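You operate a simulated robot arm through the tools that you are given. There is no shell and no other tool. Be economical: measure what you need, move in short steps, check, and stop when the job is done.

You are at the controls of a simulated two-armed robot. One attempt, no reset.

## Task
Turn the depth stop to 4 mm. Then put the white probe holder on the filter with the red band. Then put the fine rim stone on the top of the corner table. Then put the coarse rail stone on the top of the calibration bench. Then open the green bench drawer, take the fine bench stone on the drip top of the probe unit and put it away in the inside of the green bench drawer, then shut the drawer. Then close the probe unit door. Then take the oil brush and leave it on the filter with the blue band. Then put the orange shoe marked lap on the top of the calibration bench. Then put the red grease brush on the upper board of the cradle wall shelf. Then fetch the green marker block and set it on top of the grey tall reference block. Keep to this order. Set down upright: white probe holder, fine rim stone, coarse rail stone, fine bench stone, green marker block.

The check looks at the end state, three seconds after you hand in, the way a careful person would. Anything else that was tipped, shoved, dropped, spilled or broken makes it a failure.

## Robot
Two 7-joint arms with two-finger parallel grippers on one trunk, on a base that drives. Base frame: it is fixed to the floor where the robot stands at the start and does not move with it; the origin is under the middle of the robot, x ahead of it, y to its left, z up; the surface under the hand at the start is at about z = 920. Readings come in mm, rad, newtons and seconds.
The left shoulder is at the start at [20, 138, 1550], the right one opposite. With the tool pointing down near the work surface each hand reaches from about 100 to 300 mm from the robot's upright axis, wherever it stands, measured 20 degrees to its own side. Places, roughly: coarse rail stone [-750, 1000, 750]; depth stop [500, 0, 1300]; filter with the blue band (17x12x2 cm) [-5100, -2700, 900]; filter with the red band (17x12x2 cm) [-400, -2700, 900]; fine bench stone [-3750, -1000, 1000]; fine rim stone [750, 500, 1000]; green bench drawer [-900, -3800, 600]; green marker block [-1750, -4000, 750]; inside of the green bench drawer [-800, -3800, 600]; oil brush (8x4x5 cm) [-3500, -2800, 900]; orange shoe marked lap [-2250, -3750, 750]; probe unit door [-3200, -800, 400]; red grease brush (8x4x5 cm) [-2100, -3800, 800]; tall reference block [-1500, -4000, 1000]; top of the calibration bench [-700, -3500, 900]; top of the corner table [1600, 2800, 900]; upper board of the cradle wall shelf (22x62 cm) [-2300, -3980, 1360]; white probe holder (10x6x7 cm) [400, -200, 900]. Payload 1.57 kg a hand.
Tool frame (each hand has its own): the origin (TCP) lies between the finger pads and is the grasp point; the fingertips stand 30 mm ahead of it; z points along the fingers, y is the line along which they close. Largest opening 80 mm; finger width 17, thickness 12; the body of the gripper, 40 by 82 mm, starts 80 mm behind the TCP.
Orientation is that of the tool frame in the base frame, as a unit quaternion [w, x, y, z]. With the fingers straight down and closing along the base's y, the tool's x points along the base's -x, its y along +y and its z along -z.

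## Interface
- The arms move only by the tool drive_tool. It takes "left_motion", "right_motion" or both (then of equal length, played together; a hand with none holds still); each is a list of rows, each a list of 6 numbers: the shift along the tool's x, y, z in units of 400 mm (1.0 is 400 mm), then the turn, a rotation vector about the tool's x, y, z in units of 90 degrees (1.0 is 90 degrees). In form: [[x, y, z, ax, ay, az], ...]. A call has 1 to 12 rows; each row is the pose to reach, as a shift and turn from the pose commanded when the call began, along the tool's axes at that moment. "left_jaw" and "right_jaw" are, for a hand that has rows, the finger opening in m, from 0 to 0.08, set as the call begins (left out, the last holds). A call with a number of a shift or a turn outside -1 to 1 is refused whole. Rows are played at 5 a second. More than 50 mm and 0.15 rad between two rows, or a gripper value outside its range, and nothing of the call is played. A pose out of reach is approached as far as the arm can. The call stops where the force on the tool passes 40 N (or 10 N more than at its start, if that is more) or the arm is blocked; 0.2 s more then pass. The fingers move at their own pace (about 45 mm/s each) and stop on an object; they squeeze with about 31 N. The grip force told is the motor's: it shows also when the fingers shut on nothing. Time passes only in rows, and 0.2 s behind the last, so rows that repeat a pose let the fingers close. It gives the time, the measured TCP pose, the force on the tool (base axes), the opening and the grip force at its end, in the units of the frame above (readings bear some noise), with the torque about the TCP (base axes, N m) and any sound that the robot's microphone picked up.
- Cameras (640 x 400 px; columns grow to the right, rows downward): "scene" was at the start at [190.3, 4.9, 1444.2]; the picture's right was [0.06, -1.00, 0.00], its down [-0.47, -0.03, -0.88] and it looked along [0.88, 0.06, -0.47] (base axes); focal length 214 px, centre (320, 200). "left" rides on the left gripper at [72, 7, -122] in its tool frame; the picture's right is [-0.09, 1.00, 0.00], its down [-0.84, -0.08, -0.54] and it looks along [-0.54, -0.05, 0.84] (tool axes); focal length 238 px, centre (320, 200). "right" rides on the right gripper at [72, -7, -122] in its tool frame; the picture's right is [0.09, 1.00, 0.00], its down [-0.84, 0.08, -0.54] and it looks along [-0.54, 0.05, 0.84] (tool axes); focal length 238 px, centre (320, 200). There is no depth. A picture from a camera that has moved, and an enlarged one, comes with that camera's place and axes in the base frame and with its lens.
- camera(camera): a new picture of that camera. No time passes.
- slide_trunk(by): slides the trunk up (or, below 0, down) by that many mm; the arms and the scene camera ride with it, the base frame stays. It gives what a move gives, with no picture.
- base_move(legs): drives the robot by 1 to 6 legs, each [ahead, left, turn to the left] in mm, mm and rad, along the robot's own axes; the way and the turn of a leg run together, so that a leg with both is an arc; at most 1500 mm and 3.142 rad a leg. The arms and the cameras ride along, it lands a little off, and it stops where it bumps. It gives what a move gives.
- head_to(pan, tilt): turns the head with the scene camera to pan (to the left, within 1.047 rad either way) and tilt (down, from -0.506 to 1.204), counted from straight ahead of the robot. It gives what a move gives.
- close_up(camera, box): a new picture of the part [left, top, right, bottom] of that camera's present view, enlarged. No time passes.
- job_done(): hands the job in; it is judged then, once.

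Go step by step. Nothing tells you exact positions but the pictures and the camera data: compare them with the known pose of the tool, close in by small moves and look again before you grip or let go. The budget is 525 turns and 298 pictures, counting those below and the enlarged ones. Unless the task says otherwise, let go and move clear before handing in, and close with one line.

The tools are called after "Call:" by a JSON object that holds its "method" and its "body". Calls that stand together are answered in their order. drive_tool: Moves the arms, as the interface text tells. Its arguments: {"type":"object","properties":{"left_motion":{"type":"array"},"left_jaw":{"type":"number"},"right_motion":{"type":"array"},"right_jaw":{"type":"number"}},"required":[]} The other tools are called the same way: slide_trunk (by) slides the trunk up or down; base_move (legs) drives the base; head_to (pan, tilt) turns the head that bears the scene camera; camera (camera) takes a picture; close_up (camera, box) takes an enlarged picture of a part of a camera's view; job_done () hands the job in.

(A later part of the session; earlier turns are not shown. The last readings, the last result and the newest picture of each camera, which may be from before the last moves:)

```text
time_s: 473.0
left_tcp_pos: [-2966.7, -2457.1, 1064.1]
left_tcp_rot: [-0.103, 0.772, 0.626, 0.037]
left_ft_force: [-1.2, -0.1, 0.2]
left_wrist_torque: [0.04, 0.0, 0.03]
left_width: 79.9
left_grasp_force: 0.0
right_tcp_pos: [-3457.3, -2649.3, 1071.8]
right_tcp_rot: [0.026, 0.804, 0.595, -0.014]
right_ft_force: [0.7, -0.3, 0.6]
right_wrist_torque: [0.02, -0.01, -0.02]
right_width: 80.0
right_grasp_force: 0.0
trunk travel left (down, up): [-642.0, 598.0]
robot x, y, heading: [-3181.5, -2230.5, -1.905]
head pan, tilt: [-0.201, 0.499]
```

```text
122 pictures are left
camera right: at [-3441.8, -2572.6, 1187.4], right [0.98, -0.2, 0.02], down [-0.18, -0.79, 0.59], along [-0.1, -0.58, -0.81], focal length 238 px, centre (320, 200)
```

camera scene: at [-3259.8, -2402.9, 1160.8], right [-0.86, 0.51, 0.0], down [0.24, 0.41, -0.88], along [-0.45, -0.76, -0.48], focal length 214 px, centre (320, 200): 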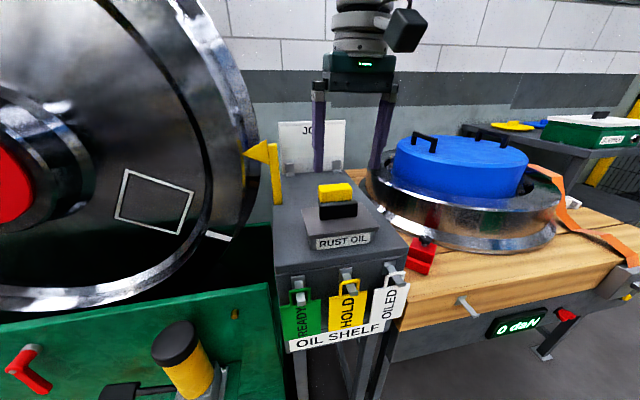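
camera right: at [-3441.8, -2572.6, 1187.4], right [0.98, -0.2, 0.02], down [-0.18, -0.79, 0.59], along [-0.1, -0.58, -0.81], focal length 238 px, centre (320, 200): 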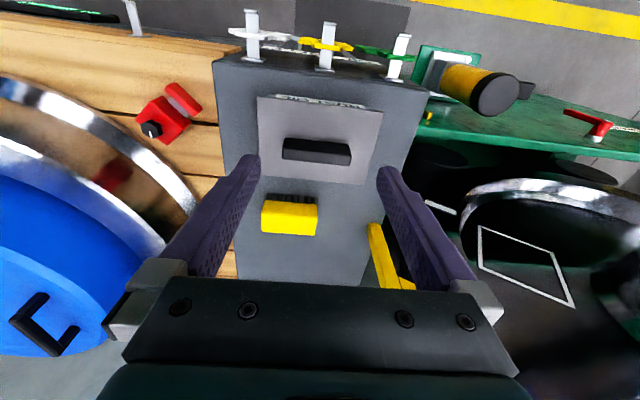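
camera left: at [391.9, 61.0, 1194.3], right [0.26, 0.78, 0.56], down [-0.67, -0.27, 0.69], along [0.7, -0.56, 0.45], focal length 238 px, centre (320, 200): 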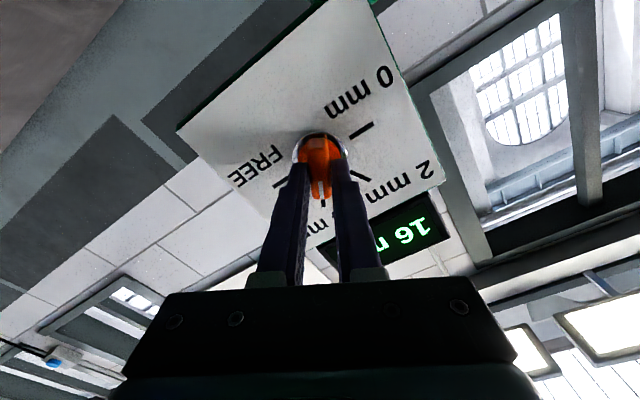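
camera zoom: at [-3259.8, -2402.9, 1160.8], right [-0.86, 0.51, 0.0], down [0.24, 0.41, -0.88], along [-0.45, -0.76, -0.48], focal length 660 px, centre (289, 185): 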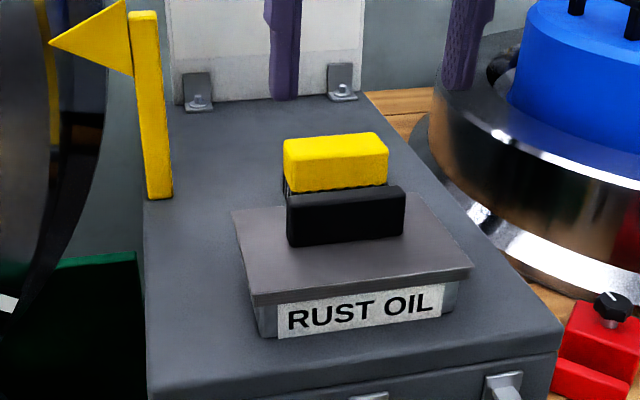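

The brush top is near (-3520, -2774, 943), with about 50 mm of free gap to the RUST OIL lid. I yaw the hand to close front-to-back and move in.

Call:
{"method": "drive_tool", "body": {"right_motion": [[0, 0, 0, 0.003, 0.001, 0.0833], [0, 0, 0, 0.007, 0.002, 0.1667], [0, 0, 0, 0.01, 0.003, 0.25], [0, 0, 0, 0.013, 0.004, 0.333], [0, 0, 0, 0.017, 0.005, 0.4167], [0, 0, 0, 0.02, 0.006, 0.5], [0, 0, 0, 0.023, 0.008, 0.583], [0, 0, 0, 0.027, 0.009, 0.667], [0, 0, 0, 0.03, 0.01, 0.75], [0, 0, 0, 0.033, 0.011, 0.833], [0, 0, 0, 0.037, 0.012, 0.9167], [0, 0, 0, 0.04, 0.013, 1.0]], "right_jaw": 0.065}}

Call:
{"method": "base_move", "body": {"legs": [[185, 0, 0]]}}

Call:
{"method": "camera", "body": {"camera": "right"}}

```text
time_s: 475.6
left_tcp_pos: [-2966.5, -2458.2, 1063.4]
left_tcp_rot: [-0.104, 0.772, 0.626, 0.037]
left_ft_force: [-0.6, 0.2, 0.2]
left_wrist_torque: [0.01, -0.02, 0.01]
left_width: 80.2
left_grasp_force: 0.2
right_tcp_pos: [-3458.9, -2638.5, 1070.5]
right_tcp_rot: [-0.001, 0.989, -0.151, -0.002]
right_ft_force: [-0.6, 0.5, 0.6]
right_wrist_torque: [0.01, 0.02, 0.02]
right_width: 65.0
right_grasp_force: 0.1
right hand out of reach, approached as far as the arm can: row 4, 6, 7, 8, 9, 10, 11, 12
trunk travel left (down, up): [-642.0, 598.0]
robot x, y, heading: [-3182.9, -2229.1, -1.905]
head pan, tilt: [-0.201, 0.499]
```

```text
time_s: 477.2
left_tcp_pos: [-3029.2, -2635.0, 1063.5]
left_tcp_rot: [-0.103, 0.772, 0.626, 0.038]
left_ft_force: [0.0, -0.3, -0.3]
left_wrist_torque: [0.0, -0.01, -0.02]
left_width: 80.0
left_grasp_force: 0.0
right_tcp_pos: [-3520.3, -2816.2, 1072.1]
right_tcp_rot: [0.0, 0.989, -0.15, -0.001]
right_ft_force: [0.2, -0.1, -0.1]
right_wrist_torque: [0.0, 0.02, -0.03]
right_width: 64.8
right_grasp_force: 0.0
trunk travel left (down, up): [-642.0, 598.0]
robot x, y, heading: [-3242.3, -2407.8, -1.903]
head pan, tilt: [-0.201, 0.499]
```

```text
121 pictures are left
camera right: at [-3448.8, -2830.6, 1191.9], right [-0.2, -0.98, 0.0], down [-0.82, 0.17, 0.54], along [-0.53, 0.11, -0.84], focal length 238 px, centre (320, 200)
```

right: 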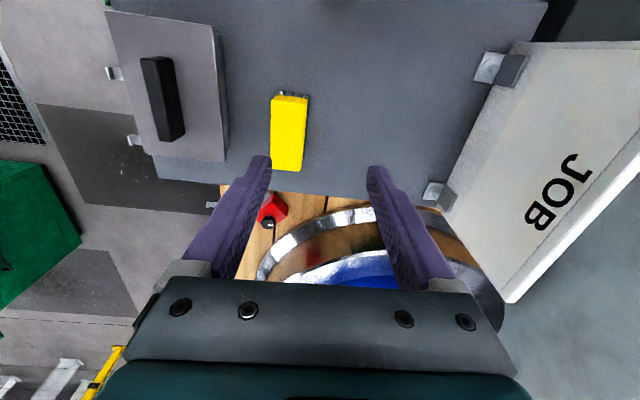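

Call:
{"method": "drive_tool", "body": {"right_motion": [[-0.018, -0.0835, 0, 0, 0, 0.025], [-0.018, -0.0835, 0.1, 0, 0, 0.025], [-0.018, -0.0835, 0.2, 0, 0, 0.025]]}}

Call:
{"method": "camera", "body": {"camera": "right"}}

Call:
{"method": "close_up", "body": {"camera": "scene", "box": [220, 120, 420, 300]}}

```text
time_s: 478.0
left_tcp_pos: [-3027.6, -2634.3, 1063.7]
left_tcp_rot: [-0.103, 0.772, 0.626, 0.038]
left_ft_force: [-0.5, 0.8, -0.3]
left_wrist_torque: [0.04, 0.01, 0.01]
left_width: 79.8
left_grasp_force: 0.1
right_tcp_pos: [-3522.5, -2807.6, 992.5]
right_tcp_rot: [0.0, 0.986, -0.169, -0.001]
right_ft_force: [-0.4, 0.7, 0.1]
right_wrist_torque: [0.02, 0.0, 0.0]
right_width: 64.7
right_grasp_force: 0.0
right hand out of reach, approached as far as the arm can: row 1, 2, 3
trunk travel left (down, up): [-642.0, 598.0]
robot x, y, heading: [-3242.7, -2405.8, -1.902]
head pan, tilt: [-0.201, 0.499]
```

```text
120 pictures are left
camera right: at [-3452.0, -2826.3, 1111.9], right [-0.24, -0.97, 0.0], down [-0.81, 0.2, 0.54], along [-0.53, 0.13, -0.84], focal length 238 px, centre (320, 200)
```

right: 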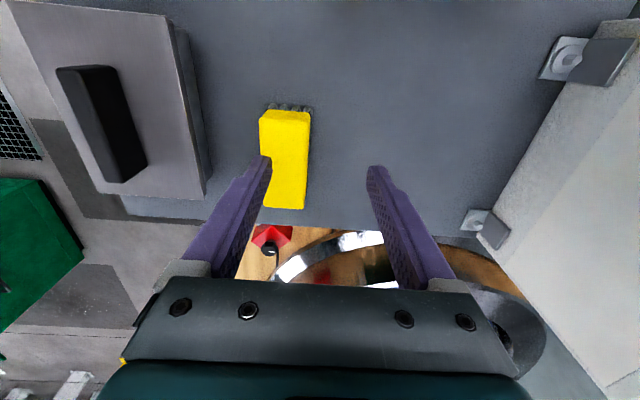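

```text
2.22 times, centred on (320, 210) of scene
camera zoom: at [-3321.4, -2580.3, 1160.8], right [-0.86, 0.51, 0.0], down [0.24, 0.41, -0.88], along [-0.45, -0.76, -0.48], focal length 477 px, centre (320, 178)
```

zoom: 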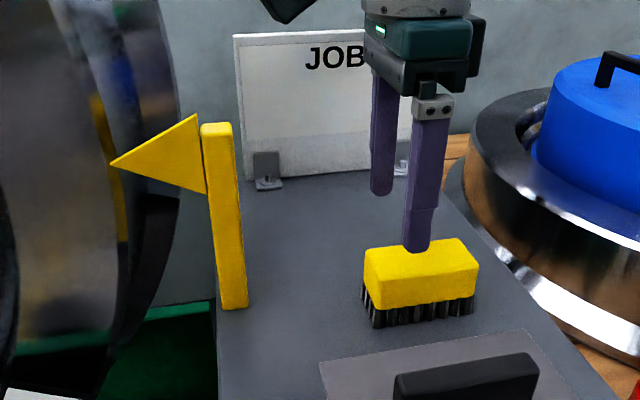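

The arm's inner limit stops it, so I shift the base back about 26 mm instead.

Call:
{"method": "base_move", "body": {"legs": [[-27, 0, 0]]}}

Call:
{"method": "camera", "body": {"camera": "right"}}

```text
time_s: 478.8
left_tcp_pos: [-3019.3, -2608.8, 1062.6]
left_tcp_rot: [-0.103, 0.772, 0.627, 0.038]
left_ft_force: [-0.1, 0.5, -0.3]
left_wrist_torque: [0.01, -0.02, 0.0]
left_width: 80.0
left_grasp_force: 0.1
right_tcp_pos: [-3513.6, -2782.7, 992.6]
right_tcp_rot: [-0.001, 0.986, -0.167, -0.001]
right_ft_force: [-0.5, -1.0, -0.4]
right_wrist_torque: [-0.02, -0.02, -0.02]
right_width: 64.9
right_grasp_force: 0.1
trunk travel left (down, up): [-642.0, 598.0]
robot x, y, heading: [-3233.9, -2379.0, -1.907]
head pan, tilt: [-0.201, 0.499]
```

```text
118 pictures are left
camera right: at [-3443.0, -2801.3, 1112.1], right [-0.24, -0.97, 0.0], down [-0.81, 0.2, 0.54], along [-0.53, 0.13, -0.84], focal length 238 px, centre (320, 200)
```

right: 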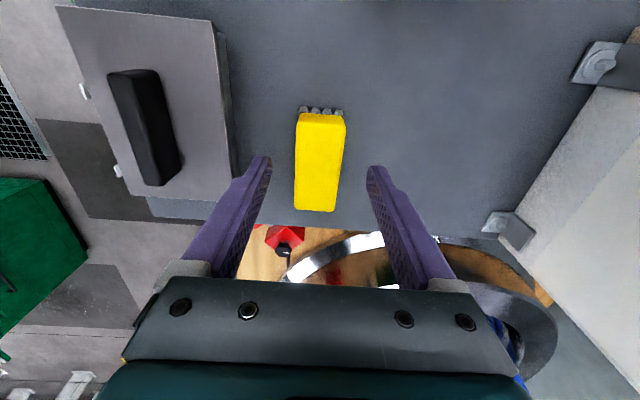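

Call:
{"method": "drive_tool", "body": {"right_motion": [[0, 0, 0.05, 0, 0, 0], [0, 0, 0.1, 0, 0, 0], [0, 0, 0.135, 0, 0, 0]]}}

Call:
{"method": "drive_tool", "body": {"right_motion": [[0, 0, 0, 0, 0, 0], [0, 0, 0, 0, 0, 0], [0, 0, 0, 0, 0, 0], [0, 0, 0, 0, 0, 0]], "right_jaw": 0.0}}

Call:
{"method": "close_up", "body": {"camera": "scene", "box": [220, 120, 420, 300]}}

```text
time_s: 479.6
left_tcp_pos: [-3019.1, -2609.3, 1063.5]
left_tcp_rot: [-0.103, 0.772, 0.627, 0.037]
left_ft_force: [0.6, -0.1, -1.1]
left_wrist_torque: [0.0, 0.0, -0.02]
left_width: 80.1
left_grasp_force: 0.0
right_tcp_pos: [-3511.7, -2773.7, 937.3]
right_tcp_rot: [-0.001, 0.986, -0.168, -0.002]
right_ft_force: [-0.2, -0.7, 0.0]
right_wrist_torque: [0.01, -0.02, -0.01]
right_width: 64.8
right_grasp_force: 0.0
right hand out of reach, approached as far as the arm can: row 2, 3
trunk travel left (down, up): [-642.0, 598.0]
robot x, y, heading: [-3228.9, -2378.3, -1.907]
head pan, tilt: [-0.201, 0.499]
```

```text
time_s: 480.6
left_tcp_pos: [-3020.1, -2609.9, 1063.4]
left_tcp_rot: [-0.104, 0.772, 0.626, 0.037]
left_ft_force: [0.5, -0.2, -0.6]
left_wrist_torque: [0.02, 0.02, -0.02]
left_width: 79.9
left_grasp_force: 0.1
right_tcp_pos: [-3512.3, -2773.4, 937.6]
right_tcp_rot: [0.0, 0.986, -0.167, -0.001]
right_ft_force: [-0.3, 0.2, 0.3]
right_wrist_torque: [0.01, -0.01, -0.02]
right_width: 39.2
right_grasp_force: 31.3
trunk travel left (down, up): [-642.0, 598.0]
robot x, y, heading: [-3234.4, -2380.3, -1.905]
head pan, tilt: [-0.201, 0.499]
```

```text
2.22 times, centred on (320, 210) of scene
camera zoom: at [-3312.5, -2555.2, 1160.8], right [-0.86, 0.51, 0.0], down [0.24, 0.41, -0.88], along [-0.45, -0.76, -0.48], focal length 477 px, centre (320, 178)
```

zoom: 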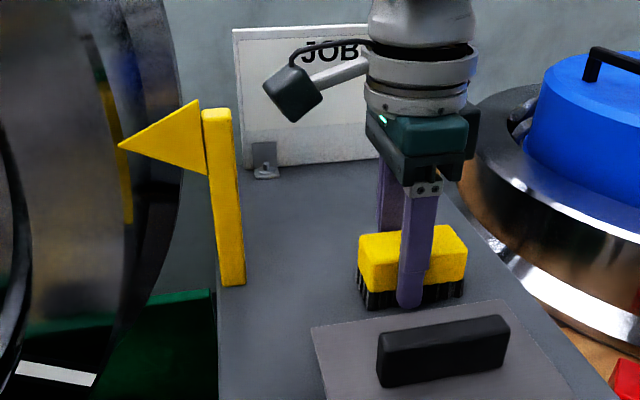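

Brush gripped at 39 mm. Lifting.

Call:
{"method": "drive_tool", "body": {"right_motion": [[0, 0, -0.05, 0, 0, 0], [0, 0, -0.15, 0, 0, 0], [0, 0, -0.25, 0, 0, 0], [0, 0, -0.35, 0, 0, 0]]}}

Call:
{"method": "base_move", "body": {"legs": [[-450, 0, 0], [0, -500, 0]]}}

Call:
{"method": "head_to", "body": {"pan": -0.5, "tilt": 0.35}}

Call:
{"method": "camera", "body": {"camera": "scene"}}

Call:
{"method": "camera", "body": {"camera": "right"}}

```text
time_s: 481.6
left_tcp_pos: [-3019.5, -2610.6, 1062.9]
left_tcp_rot: [-0.104, 0.772, 0.626, 0.038]
left_ft_force: [0.3, 0.6, 0.6]
left_wrist_torque: [0.05, -0.01, 0.01]
left_width: 79.8
left_grasp_force: 0.1
right_tcp_pos: [-3513.0, -2786.1, 1078.9]
right_tcp_rot: [-0.001, 0.986, -0.167, 0.0]
right_ft_force: [-0.1, -0.5, -1.5]
right_wrist_torque: [-0.02, -0.01, -0.02]
right_width: 39.4
right_grasp_force: 30.7
right hand out of reach, approached as far as the arm can: row 2, 3, 4
trunk travel left (down, up): [-642.0, 598.0]
robot x, y, heading: [-3232.0, -2381.5, -1.902]
head pan, tilt: [-0.201, 0.499]
```

```text
time_s: 486.9
left_tcp_pos: [-3337.5, -2008.9, 1064.5]
left_tcp_rot: [-0.103, 0.775, 0.623, 0.038]
left_ft_force: [0.4, -0.4, -0.3]
left_wrist_torque: [0.01, 0.01, -0.02]
left_width: 79.9
left_grasp_force: 0.1
right_tcp_pos: [-3832.5, -2183.3, 1078.7]
right_tcp_rot: [-0.001, 0.985, -0.173, -0.001]
right_ft_force: [0.1, -0.3, -0.9]
right_wrist_torque: [0.0, -0.02, -0.02]
right_width: 39.3
right_grasp_force: 30.9
trunk travel left (down, up): [-642.0, 598.0]
robot x, y, heading: [-3549.1, -1781.3, -1.916]
head pan, tilt: [-0.201, 0.499]
```

```text
time_s: 487.7
left_tcp_pos: [-3337.9, -2010.0, 1063.2]
left_tcp_rot: [-0.103, 0.775, 0.622, 0.038]
left_ft_force: [1.1, -0.4, -0.1]
left_wrist_torque: [0.02, -0.01, 0.02]
left_width: 80.0
left_grasp_force: 0.0
right_tcp_pos: [-3833.1, -2181.6, 1078.2]
right_tcp_rot: [-0.002, 0.985, -0.174, -0.001]
right_ft_force: [0.7, 0.5, -1.0]
right_wrist_torque: [0.04, -0.03, 0.01]
right_width: 38.8
right_grasp_force: 30.9
trunk travel left (down, up): [-642.0, 598.0]
robot x, y, heading: [-3551.6, -1777.8, -1.917]
head pan, tilt: [-0.499, 0.351]
```

```text
116 pictures are left
camera scene: at [-3652.7, -1936.7, 1174.4], right [-0.67, 0.75, 0.0], down [0.26, 0.23, -0.94], along [-0.7, -0.62, -0.34], focal length 214 px, centre (320, 200)
```

scene: 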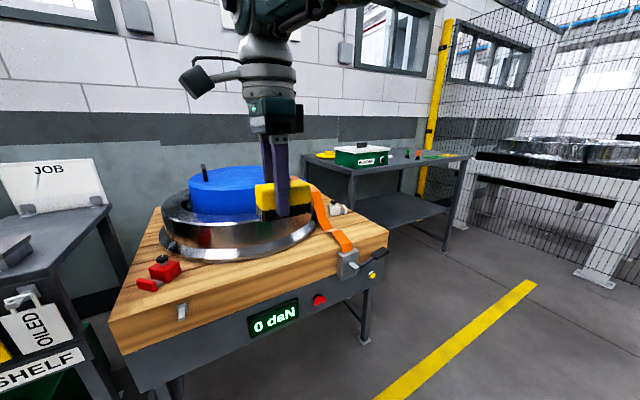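

```text
115 pictures are left
camera right: at [-3762.7, -2201.5, 1199.5], right [-0.25, -0.97, 0.0], down [-0.81, 0.21, 0.54], along [-0.53, 0.14, -0.84], focal length 238 px, centre (320, 200)
```

right: 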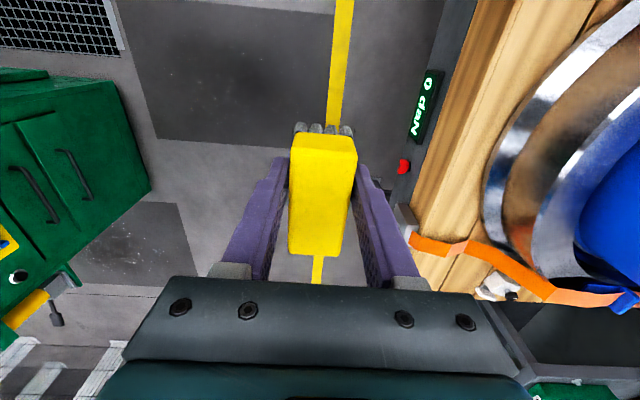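

Call:
{"method": "base_move", "body": {"legs": [[150, 0, 0], [0, -950, 0]]}}

Call:
{"method": "head_to", "body": {"pan": -0.1, "tilt": 0.4}}

Call:
{"method": "camera", "body": {"camera": "scene"}}

```text
time_s: 493.5
left_tcp_pos: [-4263.0, -1846.4, 1063.0]
left_tcp_rot: [-0.103, 0.768, 0.631, 0.037]
left_ft_force: [-0.4, -0.6, -0.4]
left_wrist_torque: [-0.02, -0.02, 0.01]
left_width: 79.9
left_grasp_force: 0.1
right_tcp_pos: [-4753.1, -2028.9, 1079.3]
right_tcp_rot: [-0.001, 0.987, -0.161, -0.001]
right_ft_force: [-0.6, 0.5, -0.9]
right_wrist_torque: [-0.01, -0.01, 0.03]
right_width: 39.1
right_grasp_force: 31.2
trunk travel left (down, up): [-642.0, 598.0]
robot x, y, heading: [-4478.3, -1620.8, -1.892]
head pan, tilt: [-0.499, 0.351]
```

```text
time_s: 494.4
left_tcp_pos: [-4261.2, -1846.1, 1064.6]
left_tcp_rot: [-0.104, 0.768, 0.631, 0.036]
left_ft_force: [-0.3, -0.1, -0.6]
left_wrist_torque: [0.0, 0.0, 0.01]
left_width: 80.1
left_grasp_force: 0.0
right_tcp_pos: [-4752.7, -2028.0, 1077.8]
right_tcp_rot: [-0.002, 0.987, -0.161, -0.001]
right_ft_force: [-0.4, 0.1, -0.7]
right_wrist_torque: [0.04, 0.01, 0.02]
right_width: 39.3
right_grasp_force: 31.3
trunk travel left (down, up): [-642.0, 598.0]
robot x, y, heading: [-4475.2, -1622.3, -1.889]
head pan, tilt: [-0.099, 0.4]
```

```text
114 pictures are left
camera scene: at [-4547.9, -1800.0, 1169.9], right [-0.91, 0.41, 0.0], down [0.16, 0.35, -0.92], along [-0.38, -0.84, -0.39], focal length 214 px, centre (320, 200)
```

scene: 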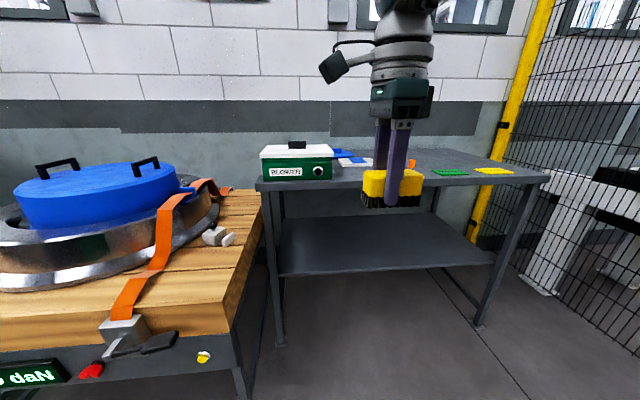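

Call:
{"method": "close_up", "body": {"camera": "scene", "box": [240, 120, 540, 230]}}

```text
2.13 times, centred on (390, 175) of scene
camera zoom: at [-4547.9, -1800.0, 1169.9], right [-0.91, 0.41, 0.0], down [0.16, 0.35, -0.92], along [-0.38, -0.84, -0.39], focal length 458 px, centre (171, 253)
```

zoom: 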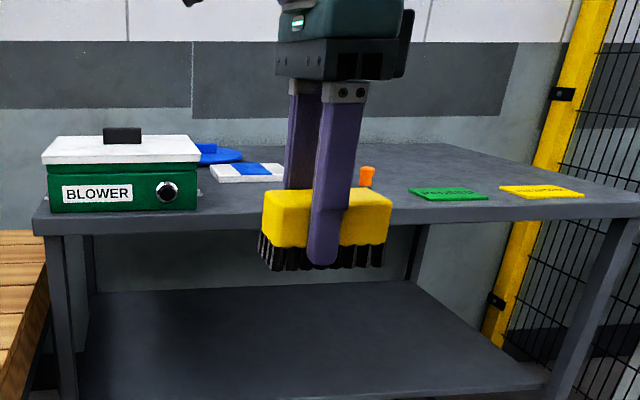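

The blue-band filter sits on the blower table behind my hand. I approach.

Call:
{"method": "base_move", "body": {"legs": [[0, -120, -0.014], [600, 0, 0]]}}

Call:
{"method": "head_to", "body": {"pan": 0.0, "tilt": 0.6}}

Call:
{"method": "camera", "body": {"camera": "scene"}}

Call:
{"method": "camera", "body": {"camera": "right"}}

```text
time_s: 498.6
left_tcp_pos: [-4580.9, -2373.3, 1064.2]
left_tcp_rot: [-0.103, 0.776, 0.621, 0.038]
left_ft_force: [-0.5, -0.3, 0.0]
left_wrist_torque: [0.0, 0.01, 0.01]
left_width: 80.0
left_grasp_force: 0.2
right_tcp_pos: [-5076.7, -2543.5, 1078.7]
right_tcp_rot: [-0.002, 0.985, -0.175, -0.002]
right_ft_force: [0.6, 0.0, -0.6]
right_wrist_torque: [0.01, 0.0, 0.0]
right_width: 39.1
right_grasp_force: 31.5
trunk travel left (down, up): [-642.0, 598.0]
robot x, y, heading: [-4789.9, -2142.3, -1.92]
head pan, tilt: [-0.099, 0.4]
```

```text
time_s: 499.4
left_tcp_pos: [-4580.7, -2374.8, 1064.5]
left_tcp_rot: [-0.104, 0.776, 0.621, 0.039]
left_ft_force: [-0.2, -0.4, -0.3]
left_wrist_torque: [-0.01, 0.01, 0.01]
left_width: 80.1
left_grasp_force: 0.0
right_tcp_pos: [-5075.3, -2544.5, 1079.4]
right_tcp_rot: [-0.002, 0.985, -0.174, -0.001]
right_ft_force: [0.4, 0.3, -1.3]
right_wrist_torque: [0.0, -0.02, -0.02]
right_width: 39.2
right_grasp_force: 31.0
trunk travel left (down, up): [-642.0, 598.0]
robot x, y, heading: [-4789.3, -2138.5, -1.916]
head pan, tilt: [0.0, 0.6]
```

```text
112 pictures are left
camera scene: at [-4855.9, -2320.3, 1151.7], right [-0.94, 0.34, 0.0], down [0.19, 0.53, -0.83], along [-0.28, -0.78, -0.56], focal length 214 px, centre (320, 200)
```

scene: 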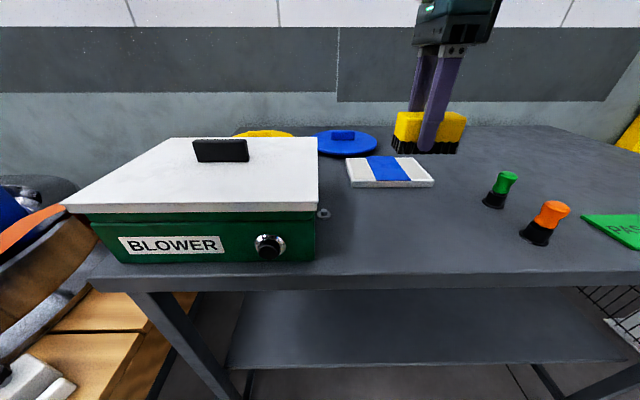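

```text
111 pictures are left
camera right: at [-5006.4, -2563.3, 1199.3], right [-0.26, -0.97, 0.0], down [-0.81, 0.21, 0.54], along [-0.53, 0.14, -0.84], focal length 238 px, centre (320, 200)
```

right: 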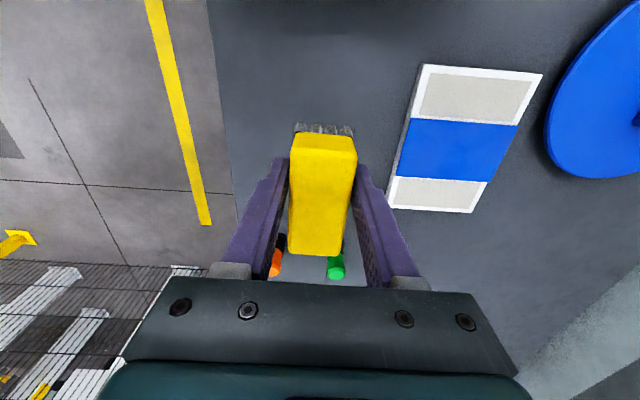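

The filter is centred at about (-5147, -2686), top near 935, with its long axis parallel to the brush. I move over it.

Call:
{"method": "base_move", "body": {"legs": [[157, -18, 0]]}}

Call:
{"method": "camera", "body": {"camera": "right"}}

```text
time_s: 500.8
left_tcp_pos: [-4651.9, -2518.1, 1064.5]
left_tcp_rot: [-0.104, 0.775, 0.622, 0.038]
left_ft_force: [0.7, 0.3, -0.4]
left_wrist_torque: [-0.02, -0.02, 0.01]
left_width: 80.2
left_grasp_force: 0.1
right_tcp_pos: [-5148.7, -2689.0, 1079.1]
right_tcp_rot: [-0.002, 0.985, -0.174, -0.001]
right_ft_force: [-0.1, -0.2, -0.1]
right_wrist_torque: [-0.03, 0.0, -0.02]
right_width: 38.8
right_grasp_force: 31.0
trunk travel left (down, up): [-642.0, 598.0]
robot x, y, heading: [-4862.8, -2288.5, -1.916]
head pan, tilt: [0.0, 0.6]
```

```text
110 pictures are left
camera right: at [-5077.8, -2708.5, 1199.3], right [-0.25, -0.97, 0.0], down [-0.81, 0.21, 0.54], along [-0.53, 0.14, -0.84], focal length 238 px, centre (320, 200)
```

right: 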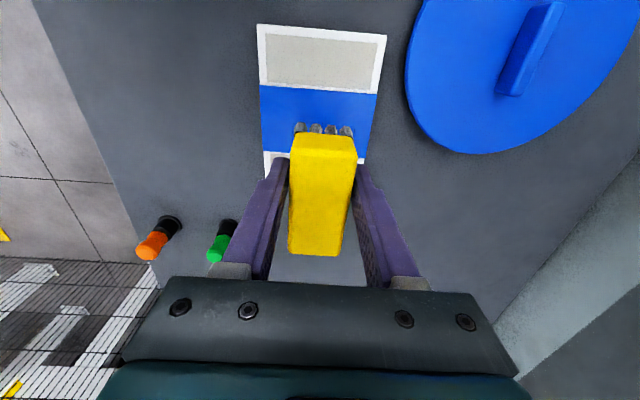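

Call:
{"method": "drive_tool", "body": {"right_motion": [[0.025, 0, 0.04, 0, 0, 0], [0.05, 0, 0.1, 0, 0, 0], [0.05, 0, 0.16, 0, 0, 0], [0.05, 0, 0.2, 0, 0, 0]]}}

Call:
{"method": "camera", "body": {"camera": "right"}}

Call:
{"method": "camera", "body": {"camera": "scene"}}

```text
time_s: 501.8
left_tcp_pos: [-4653.6, -2518.1, 1063.1]
left_tcp_rot: [-0.103, 0.775, 0.622, 0.039]
left_ft_force: [0.3, -0.9, 0.0]
left_wrist_torque: [0.01, 0.01, 0.02]
left_width: 80.0
left_grasp_force: 0.0
right_tcp_pos: [-5126.8, -2689.4, 997.3]
right_tcp_rot: [-0.002, 0.985, -0.175, -0.002]
right_ft_force: [0.7, 0.5, -1.1]
right_wrist_torque: [-0.01, -0.03, 0.05]
right_width: 39.3
right_grasp_force: 30.7
right hand out of reach, approached as far as the arm can: row 4
trunk travel left (down, up): [-642.0, 598.0]
robot x, y, heading: [-4862.2, -2285.6, -1.92]
head pan, tilt: [0.0, 0.6]
```

```text
109 pictures are left
camera right: at [-5056.1, -2709.2, 1118.0], right [-0.26, -0.97, 0.0], down [-0.81, 0.21, 0.54], along [-0.53, 0.14, -0.84], focal length 238 px, centre (320, 200)
```

right: 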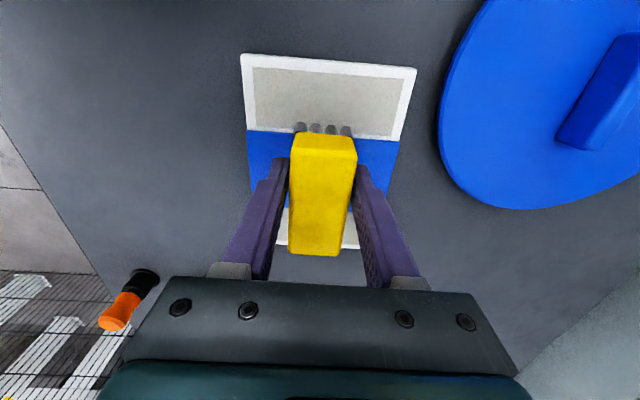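

```text
108 pictures are left
camera scene: at [-4927.6, -2465.2, 1151.7], right [-0.94, 0.34, 0.0], down [0.19, 0.53, -0.83], along [-0.28, -0.78, -0.56], focal length 214 px, centre (320, 200)
```

scene: 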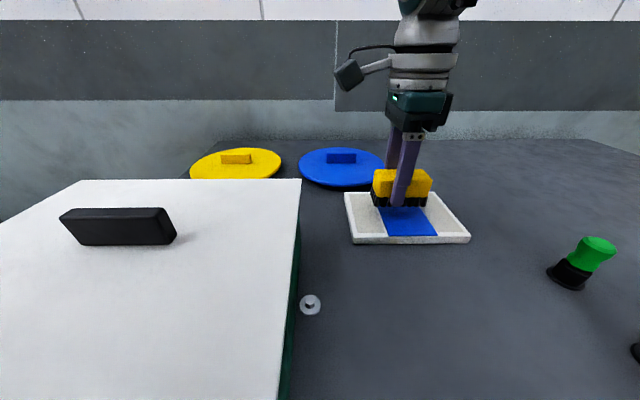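

Call:
{"method": "drive_tool", "body": {"right_motion": [[-0.025, 0, 0, 0, 0, 0], [-0.052, 0, 0, 0, 0, 0]]}}

Call:
{"method": "camera", "body": {"camera": "right"}}

Call:
{"method": "close_up", "body": {"camera": "scene", "box": [320, 130, 490, 270]}}

```text
time_s: 502.4
left_tcp_pos: [-4652.1, -2518.6, 1063.3]
left_tcp_rot: [-0.104, 0.775, 0.622, 0.039]
left_ft_force: [-0.4, 0.0, 0.4]
left_wrist_torque: [-0.02, -0.01, 0.02]
left_width: 80.0
left_grasp_force: 0.0
right_tcp_pos: [-5147.7, -2686.0, 999.9]
right_tcp_rot: [-0.003, 0.985, -0.175, -0.002]
right_ft_force: [-0.5, -0.5, 0.0]
right_wrist_torque: [0.01, 0.0, -0.03]
right_width: 39.4
right_grasp_force: 31.5
trunk travel left (down, up): [-642.0, 598.0]
robot x, y, heading: [-4861.9, -2285.0, -1.917]
head pan, tilt: [0.0, 0.6]
```

```text
107 pictures are left
camera right: at [-5077.3, -2705.1, 1119.4], right [-0.26, -0.97, -0.01], down [-0.81, 0.21, 0.54], along [-0.52, 0.14, -0.84], focal length 238 px, centre (320, 200)
```

right: 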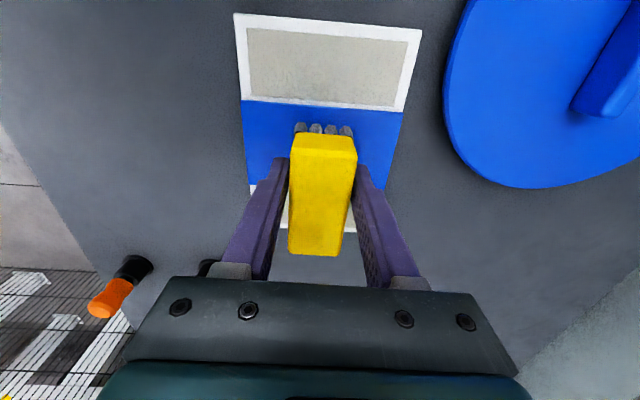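

```text
2.86 times, centred on (405, 200) of scene
camera zoom: at [-4927.5, -2465.3, 1151.7], right [-0.94, 0.34, 0.0], down [0.19, 0.53, -0.83], along [-0.28, -0.78, -0.56], focal length 613 px, centre (77, 200)
```

zoom: 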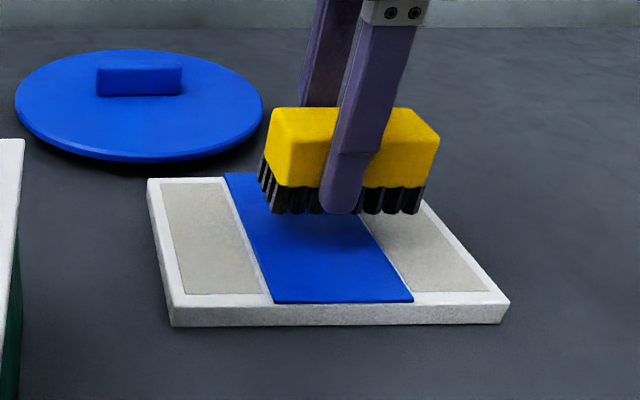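

Centred. Lowering to contact.

Call:
{"method": "drive_tool", "body": {"right_motion": [[0, 0, 0.015, 0, 0, 0], [0, 0, 0.03, 0, 0, 0]]}}

Call:
{"method": "drive_tool", "body": {"right_motion": [[0, 0, 0.008, 0, 0, 0], [0, 0, 0.016, 0, 0, 0], [0, 0, 0.024, 0, 0, 0]]}}

Call:
{"method": "close_up", "body": {"camera": "scene", "box": [320, 130, 490, 270]}}

```text
time_s: 503.0
left_tcp_pos: [-4650.9, -2517.2, 1064.5]
left_tcp_rot: [-0.104, 0.775, 0.622, 0.038]
left_ft_force: [0.0, 0.1, 0.0]
left_wrist_torque: [-0.02, 0.01, 0.0]
left_width: 79.9
left_grasp_force: 0.0
right_tcp_pos: [-5148.1, -2683.0, 987.8]
right_tcp_rot: [-0.003, 0.985, -0.173, -0.002]
right_ft_force: [-0.3, 0.1, -0.5]
right_wrist_torque: [-0.02, 0.0, 0.02]
right_width: 39.2
right_grasp_force: 30.3
trunk travel left (down, up): [-642.0, 598.0]
robot x, y, heading: [-4862.3, -2288.5, -1.918]
head pan, tilt: [0.0, 0.6]
```

```text
time_s: 503.8
left_tcp_pos: [-4651.9, -2518.1, 1064.6]
left_tcp_rot: [-0.105, 0.775, 0.622, 0.039]
left_ft_force: [0.3, -0.1, 0.2]
left_wrist_torque: [0.0, 0.01, -0.01]
left_width: 79.8
left_grasp_force: 0.2
right_tcp_pos: [-5147.0, -2683.4, 978.0]
right_tcp_rot: [-0.002, 0.985, -0.175, -0.001]
right_ft_force: [0.1, -0.1, -0.7]
right_wrist_torque: [-0.02, 0.0, -0.01]
right_width: 39.1
right_grasp_force: 30.4
trunk travel left (down, up): [-642.0, 598.0]
robot x, y, heading: [-4863.4, -2284.5, -1.922]
head pan, tilt: [0.0, 0.6]
```

```text
2.86 times, centred on (405, 200) of scene
camera zoom: at [-4927.5, -2465.3, 1151.7], right [-0.94, 0.34, 0.0], down [0.19, 0.53, -0.83], along [-0.28, -0.78, -0.56], focal length 613 px, centre (77, 200)
```

zoom: 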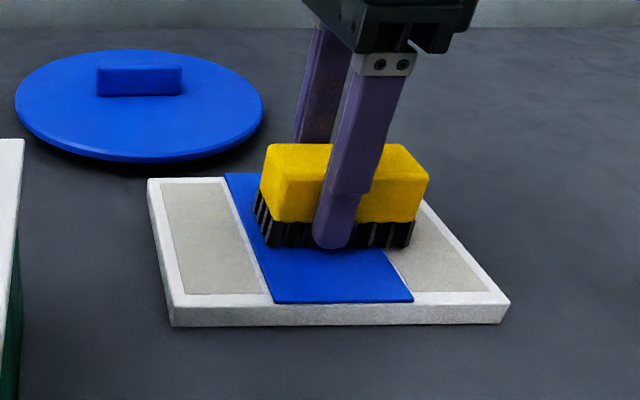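

Call:
{"method": "drive_tool", "body": {"right_motion": [[0, 0, 0.01, 0, 0, 0], [0, 0, 0.02, 0, 0, 0]]}}

Call:
{"method": "drive_tool", "body": {"right_motion": [[0, 0, 0.008, 0, 0, 0], [0, 0, 0.016, 0, 0, 0]]}}

Call:
{"method": "close_up", "body": {"camera": "scene", "box": [320, 130, 490, 270]}}

```text
time_s: 504.4
left_tcp_pos: [-4653.5, -2518.6, 1063.7]
left_tcp_rot: [-0.103, 0.775, 0.622, 0.039]
left_ft_force: [0.0, 0.5, -0.5]
left_wrist_torque: [0.0, 0.0, 0.02]
left_width: 80.0
left_grasp_force: 0.0
right_tcp_pos: [-5148.1, -2685.3, 972.8]
right_tcp_rot: [0.0, 0.985, -0.173, -0.001]
right_ft_force: [3.7, 5.3, 27.5]
right_wrist_torque: [0.12, -0.1, 0.0]
right_width: 39.1
right_grasp_force: 31.2
trunk travel left (down, up): [-642.0, 598.0]
robot x, y, heading: [-4863.3, -2287.3, -1.919]
head pan, tilt: [0.0, 0.6]
```

```text
time_s: 504.9
left_tcp_pos: [-4653.3, -2518.5, 1063.7]
left_tcp_rot: [-0.104, 0.775, 0.622, 0.038]
left_ft_force: [1.2, -0.1, 0.6]
left_wrist_torque: [-0.01, 0.0, 0.03]
left_width: 80.1
left_grasp_force: 0.1
right_tcp_pos: [-5148.2, -2685.0, 970.2]
right_tcp_rot: [0.001, 0.985, -0.173, -0.001]
right_ft_force: [-0.6, 1.4, 14.5]
right_wrist_torque: [0.18, 0.0, 0.03]
right_width: 39.3
right_grasp_force: 31.1
trunk travel left (down, up): [-642.0, 598.0]
robot x, y, heading: [-4862.0, -2288.2, -1.916]
head pan, tilt: [0.0, 0.6]
stopped in row 2 (right hand): the force on the tool passed its limit at 46 N (the readings are from after the stop); the commanded pose is now the measured one
```

```text
2.86 times, centred on (405, 200) of scene
camera zoom: at [-4928.2, -2465.9, 1151.6], right [-0.94, 0.34, 0.0], down [0.19, 0.53, -0.83], along [-0.28, -0.78, -0.56], focal length 613 px, centre (77, 200)
```

zoom: 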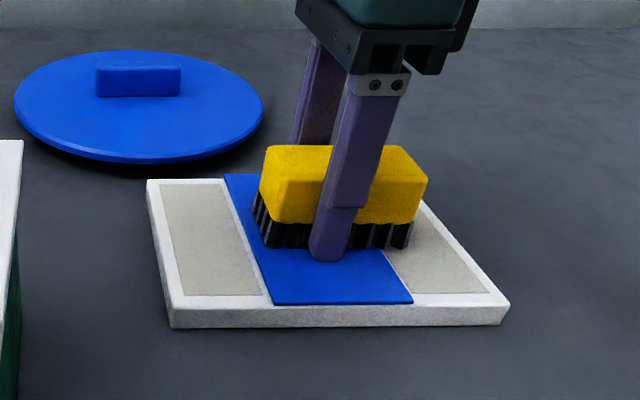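

Call:
{"method": "drive_tool", "body": {"right_motion": [[0, 0, -0.004, 0, 0, 0], [0, 0, -0.004, 0, 0, 0], [0, 0, -0.004, 0, 0, 0], [0, 0, -0.05, 0, 0, 0], [0, 0, -0.15, 0, 0, 0], [0, 0, -0.25, 0, 0, 0]], "right_jaw": 0.065}}

Call:
{"method": "camera", "body": {"camera": "scene"}}

```text
time_s: 506.3
left_tcp_pos: [-4652.7, -2518.4, 1063.5]
left_tcp_rot: [-0.104, 0.775, 0.622, 0.038]
left_ft_force: [0.5, 0.3, -0.3]
left_wrist_torque: [-0.03, 0.02, 0.0]
left_width: 80.1
left_grasp_force: 0.2
right_tcp_pos: [-5147.2, -2688.8, 1067.5]
right_tcp_rot: [-0.003, 0.985, -0.174, 0.0]
right_ft_force: [-0.7, -0.3, 0.2]
right_wrist_torque: [0.04, -0.03, -0.01]
right_width: 64.8
right_grasp_force: 0.0
right hand out of reach, approached as far as the arm can: row 5, 6
trunk travel left (down, up): [-642.0, 598.0]
robot x, y, heading: [-4863.9, -2284.2, -1.917]
head pan, tilt: [0.0, 0.6]
```

```text
103 pictures are left
camera scene: at [-4927.5, -2465.3, 1151.6], right [-0.94, 0.34, 0.0], down [0.19, 0.53, -0.83], along [-0.28, -0.78, -0.56], focal length 214 px, centre (320, 200)
```

scene: 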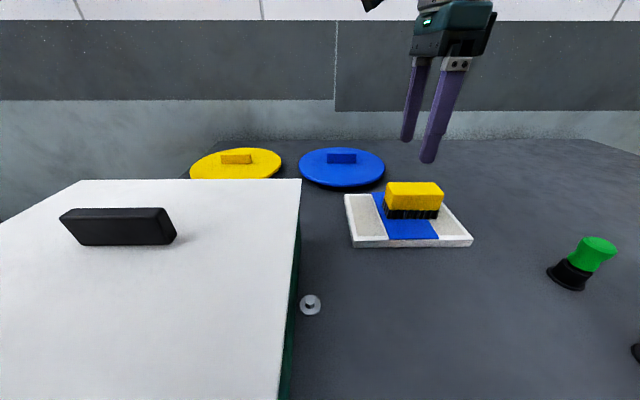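

The oil brush rests on the blue-band filter. Next comes the orange shoe marked LAP, so I drive back along the aisle to the green cart.

Call:
{"method": "base_move", "body": {"legs": [[-870, 0, 0], [0, 1450, 0], [0, 1400, 0]]}}

Call:
{"method": "head_to", "body": {"pan": 0.1, "tilt": 0.3}}

Call:
{"method": "camera", "body": {"camera": "scene"}}

```text
time_s: 524.6
left_tcp_pos: [-1664.5, -2800.3, 1064.5]
left_tcp_rot: [-0.104, 0.79, 0.603, 0.04]
left_ft_force: [-0.5, 0.9, -0.3]
left_wrist_torque: [-0.04, -0.01, 0.0]
left_width: 80.0
left_grasp_force: 0.0
right_tcp_pos: [-2168.3, -2947.2, 1067.8]
right_tcp_rot: [-0.003, 0.98, -0.198, 0.0]
right_ft_force: [0.9, 0.3, -0.6]
right_wrist_torque: [-0.01, -0.02, 0.01]
right_width: 65.2
right_grasp_force: 0.2
trunk travel left (down, up): [-642.0, 598.0]
robot x, y, heading: [-1864.6, -2559.6, -1.962]
head pan, tilt: [0.0, 0.6]
```

```text
time_s: 525.4
left_tcp_pos: [-1664.4, -2800.6, 1063.3]
left_tcp_rot: [-0.103, 0.79, 0.602, 0.041]
left_ft_force: [-0.9, -0.1, 0.6]
left_wrist_torque: [0.01, 0.02, 0.01]
left_width: 80.2
left_grasp_force: 0.0
right_tcp_pos: [-2168.1, -2947.6, 1067.1]
right_tcp_rot: [-0.004, 0.98, -0.198, -0.001]
right_ft_force: [-0.2, 0.6, -0.1]
right_wrist_torque: [0.02, 0.02, 0.01]
right_width: 65.0
right_grasp_force: 0.1
trunk travel left (down, up): [-642.0, 598.0]
robot x, y, heading: [-1862.9, -2557.1, -1.959]
head pan, tilt: [0.099, 0.3]
```

```text
102 pictures are left
camera scene: at [-1930.1, -2742.4, 1179.1], right [-0.96, 0.29, 0.0], down [0.09, 0.28, -0.96], along [-0.28, -0.91, -0.3], focal length 214 px, centre (320, 200)
```

scene: 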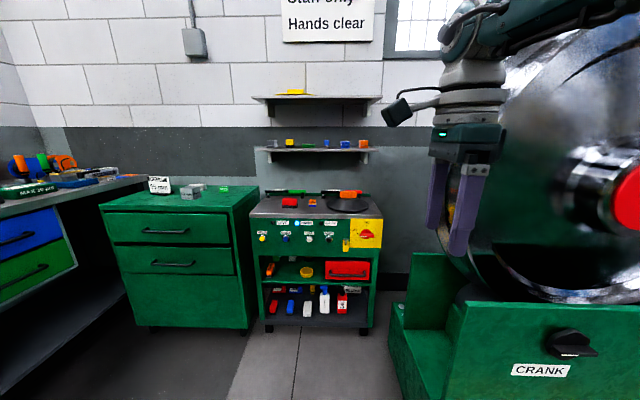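

Call:
{"method": "close_up", "body": {"camera": "scene", "box": [230, 80, 410, 220]}}

Call:
{"method": "close_up", "body": {"camera": "scene", "box": [240, 200, 400, 340]}}

Call:
{"method": "close_up", "body": {"camera": "scene", "box": [90, 150, 270, 280]}}

```text
2.86 times, centred on (320, 150) of scene
camera zoom: at [-1930.1, -2742.4, 1179.1], right [-0.96, 0.29, 0.0], down [0.09, 0.28, -0.96], along [-0.28, -0.91, -0.3], focal length 613 px, centre (320, 343)
```

zoom: 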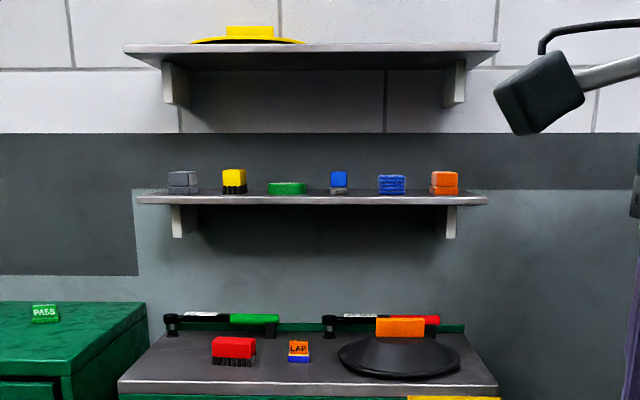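

```text
2.86 times, centred on (320, 270) of scene
camera zoom: at [-1930.1, -2742.4, 1179.1], right [-0.96, 0.29, 0.0], down [0.09, 0.28, -0.96], along [-0.28, -0.91, -0.3], focal length 613 px, centre (320, 0)
```

zoom: 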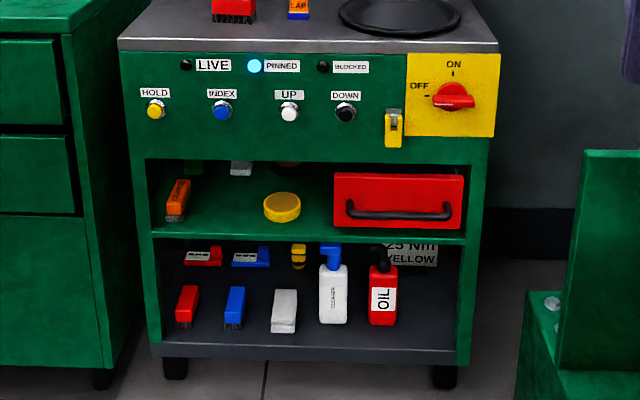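

```text
3.08 times, centred on (180, 215) of scene
camera zoom: at [-1930.1, -2742.4, 1179.1], right [-0.96, 0.29, 0.0], down [0.09, 0.28, -0.96], along [-0.28, -0.91, -0.3], focal length 660 px, centre (751, 154)
```

zoom: 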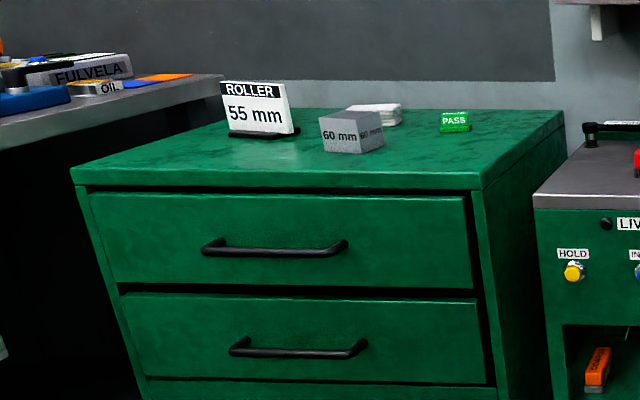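

The LAP shoe (orange on blue) and the red grease brush are on the cart top. The PASS marker and the grey 60 mm block are on the cabinet. I move closer to the cart.

Call:
{"method": "base_move", "body": {"legs": [[0, 204, 0.056], [580, 0, 0]]}}

Call:
{"method": "head_to", "body": {"pan": -0.15, "tilt": 0.6}}

Call:
{"method": "camera", "body": {"camera": "scene"}}

Call:
{"method": "camera", "body": {"camera": "right"}}

```text
time_s: 529.9
left_tcp_pos: [-1640.9, -3405.2, 1063.4]
left_tcp_rot: [-0.105, 0.767, 0.632, 0.037]
left_ft_force: [0.2, 0.0, 0.0]
left_wrist_torque: [0.01, 0.01, -0.02]
left_width: 80.2
left_grasp_force: 0.0
right_tcp_pos: [-2133.5, -3588.2, 1066.6]
right_tcp_rot: [-0.002, 0.987, -0.16, 0.0]
right_ft_force: [-0.2, -0.1, -0.3]
right_wrist_torque: [0.0, 0.0, 0.0]
right_width: 65.1
right_grasp_force: 0.1
trunk travel left (down, up): [-642.0, 598.0]
robot x, y, heading: [-1855.7, -3182.5, -1.896]
head pan, tilt: [0.099, 0.3]
```

```text
time_s: 530.7
left_tcp_pos: [-1641.2, -3405.3, 1063.4]
left_tcp_rot: [-0.104, 0.767, 0.632, 0.037]
left_ft_force: [0.9, 0.6, -0.6]
left_wrist_torque: [-0.04, 0.03, -0.03]
left_width: 80.2
left_grasp_force: 0.1
right_tcp_pos: [-2132.4, -3589.8, 1067.1]
right_tcp_rot: [-0.003, 0.987, -0.161, -0.001]
right_ft_force: [0.7, -0.7, 0.1]
right_wrist_torque: [-0.03, -0.01, 0.01]
right_width: 64.9
right_grasp_force: 0.0
trunk travel left (down, up): [-642.0, 598.0]
robot x, y, heading: [-1859.1, -3180.5, -1.888]
head pan, tilt: [-0.15, 0.6]
```

```text
98 pictures are left
camera scene: at [-1930.2, -3354.5, 1151.8], right [-0.89, 0.45, 0.0], down [0.26, 0.5, -0.83], along [-0.37, -0.74, -0.56], focal length 214 px, centre (320, 200)
```

scene: 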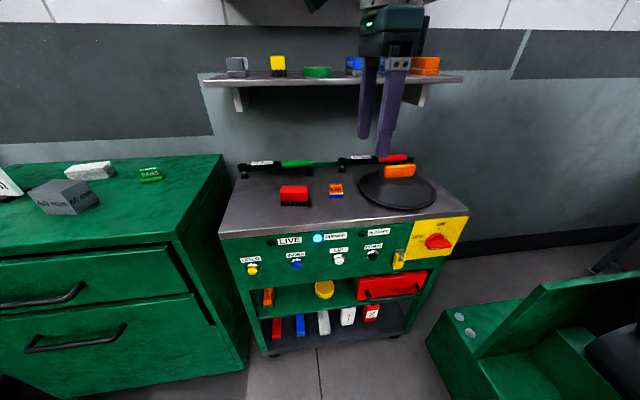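

```text
97 pictures are left
camera right: at [-2061.9, -3606.8, 1188.2], right [-0.23, -0.97, -0.01], down [-0.82, 0.19, 0.54], along [-0.53, 0.13, -0.84], focal length 238 px, centre (320, 200)
```

right: 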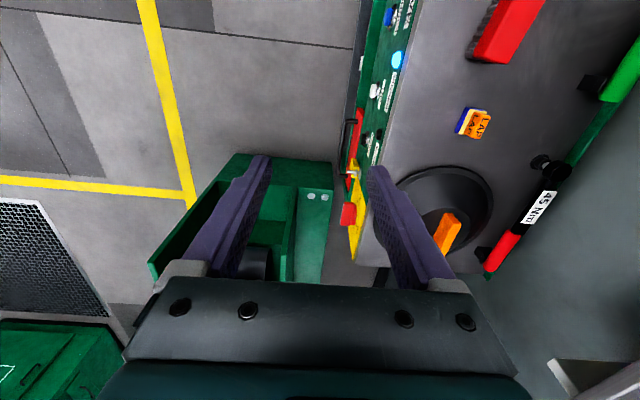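

Call:
{"method": "close_up", "body": {"camera": "right", "box": [400, 0, 580, 170]}}

Call:
{"method": "close_up", "body": {"camera": "scene", "box": [250, 140, 410, 250]}}

```text
2.35 times, centred on (490, 85) of right
camera zoom: at [-2061.9, -3606.8, 1188.2], right [-0.23, -0.97, -0.01], down [-0.82, 0.19, 0.54], along [-0.53, 0.13, -0.84], focal length 561 px, centre (-80, 471)
```

zoom: 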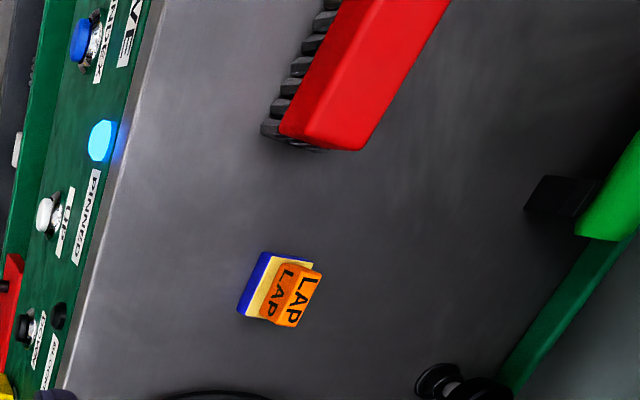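

```text
3.64 times, centred on (330, 195) of scene
camera zoom: at [-1930.2, -3354.5, 1151.8], right [-0.89, 0.45, 0.0], down [0.26, 0.5, -0.83], along [-0.37, -0.74, -0.56], focal length 780 px, centre (284, 218)
```

zoom: 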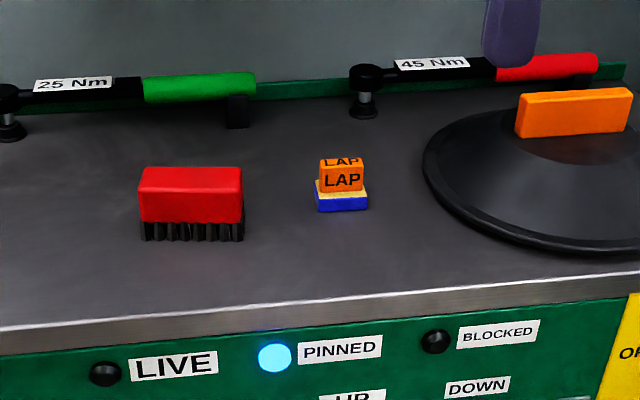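

The LAP shoe is at (-2207, -3806) with its top near 828. I drive ahead and lower the trunk.

Call:
{"method": "base_move", "body": {"legs": [[228, -3, -0.01]]}}

Call:
{"method": "slide_trunk", "body": {"by": -110}}

Call:
{"method": "camera", "body": {"camera": "right"}}

```text
time_s: 532.4
left_tcp_pos: [-1720.6, -3622.4, 1063.9]
left_tcp_rot: [-0.104, 0.771, 0.627, 0.038]
left_ft_force: [-0.1, 0.1, -0.5]
left_wrist_torque: [0.05, 0.02, -0.01]
left_width: 79.7
left_grasp_force: 0.1
right_tcp_pos: [-2213.3, -3800.2, 1067.5]
right_tcp_rot: [-0.002, 0.986, -0.167, 0.0]
right_ft_force: [-0.4, 0.2, -0.1]
right_wrist_torque: [-0.03, -0.03, 0.0]
right_width: 64.9
right_grasp_force: 0.0
trunk travel left (down, up): [-642.0, 598.0]
robot x, y, heading: [-1933.1, -3394.2, -1.904]
head pan, tilt: [-0.15, 0.6]
```

```text
time_s: 533.8
left_tcp_pos: [-1720.6, -3622.2, 952.9]
left_tcp_rot: [-0.104, 0.772, 0.626, 0.038]
left_ft_force: [0.0, 0.3, -0.4]
left_wrist_torque: [-0.02, 0.02, 0.0]
left_width: 80.1
left_grasp_force: 0.0
right_tcp_pos: [-2213.6, -3801.3, 957.2]
right_tcp_rot: [-0.003, 0.986, -0.167, 0.0]
right_ft_force: [-0.1, -0.3, -0.5]
right_wrist_torque: [0.01, -0.01, -0.01]
right_width: 65.1
right_grasp_force: 0.1
trunk travel left (down, up): [-532.0, 708.0]
robot x, y, heading: [-1933.7, -3396.8, -1.907]
head pan, tilt: [-0.15, 0.6]
```

```text
94 pictures are left
camera right: at [-2142.9, -3818.6, 1078.2], right [-0.24, -0.97, -0.01], down [-0.82, 0.2, 0.54], along [-0.53, 0.13, -0.84], focal length 238 px, centre (320, 200)
```

right: 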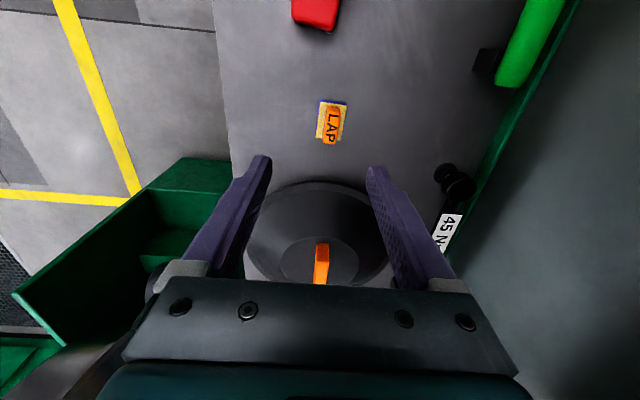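

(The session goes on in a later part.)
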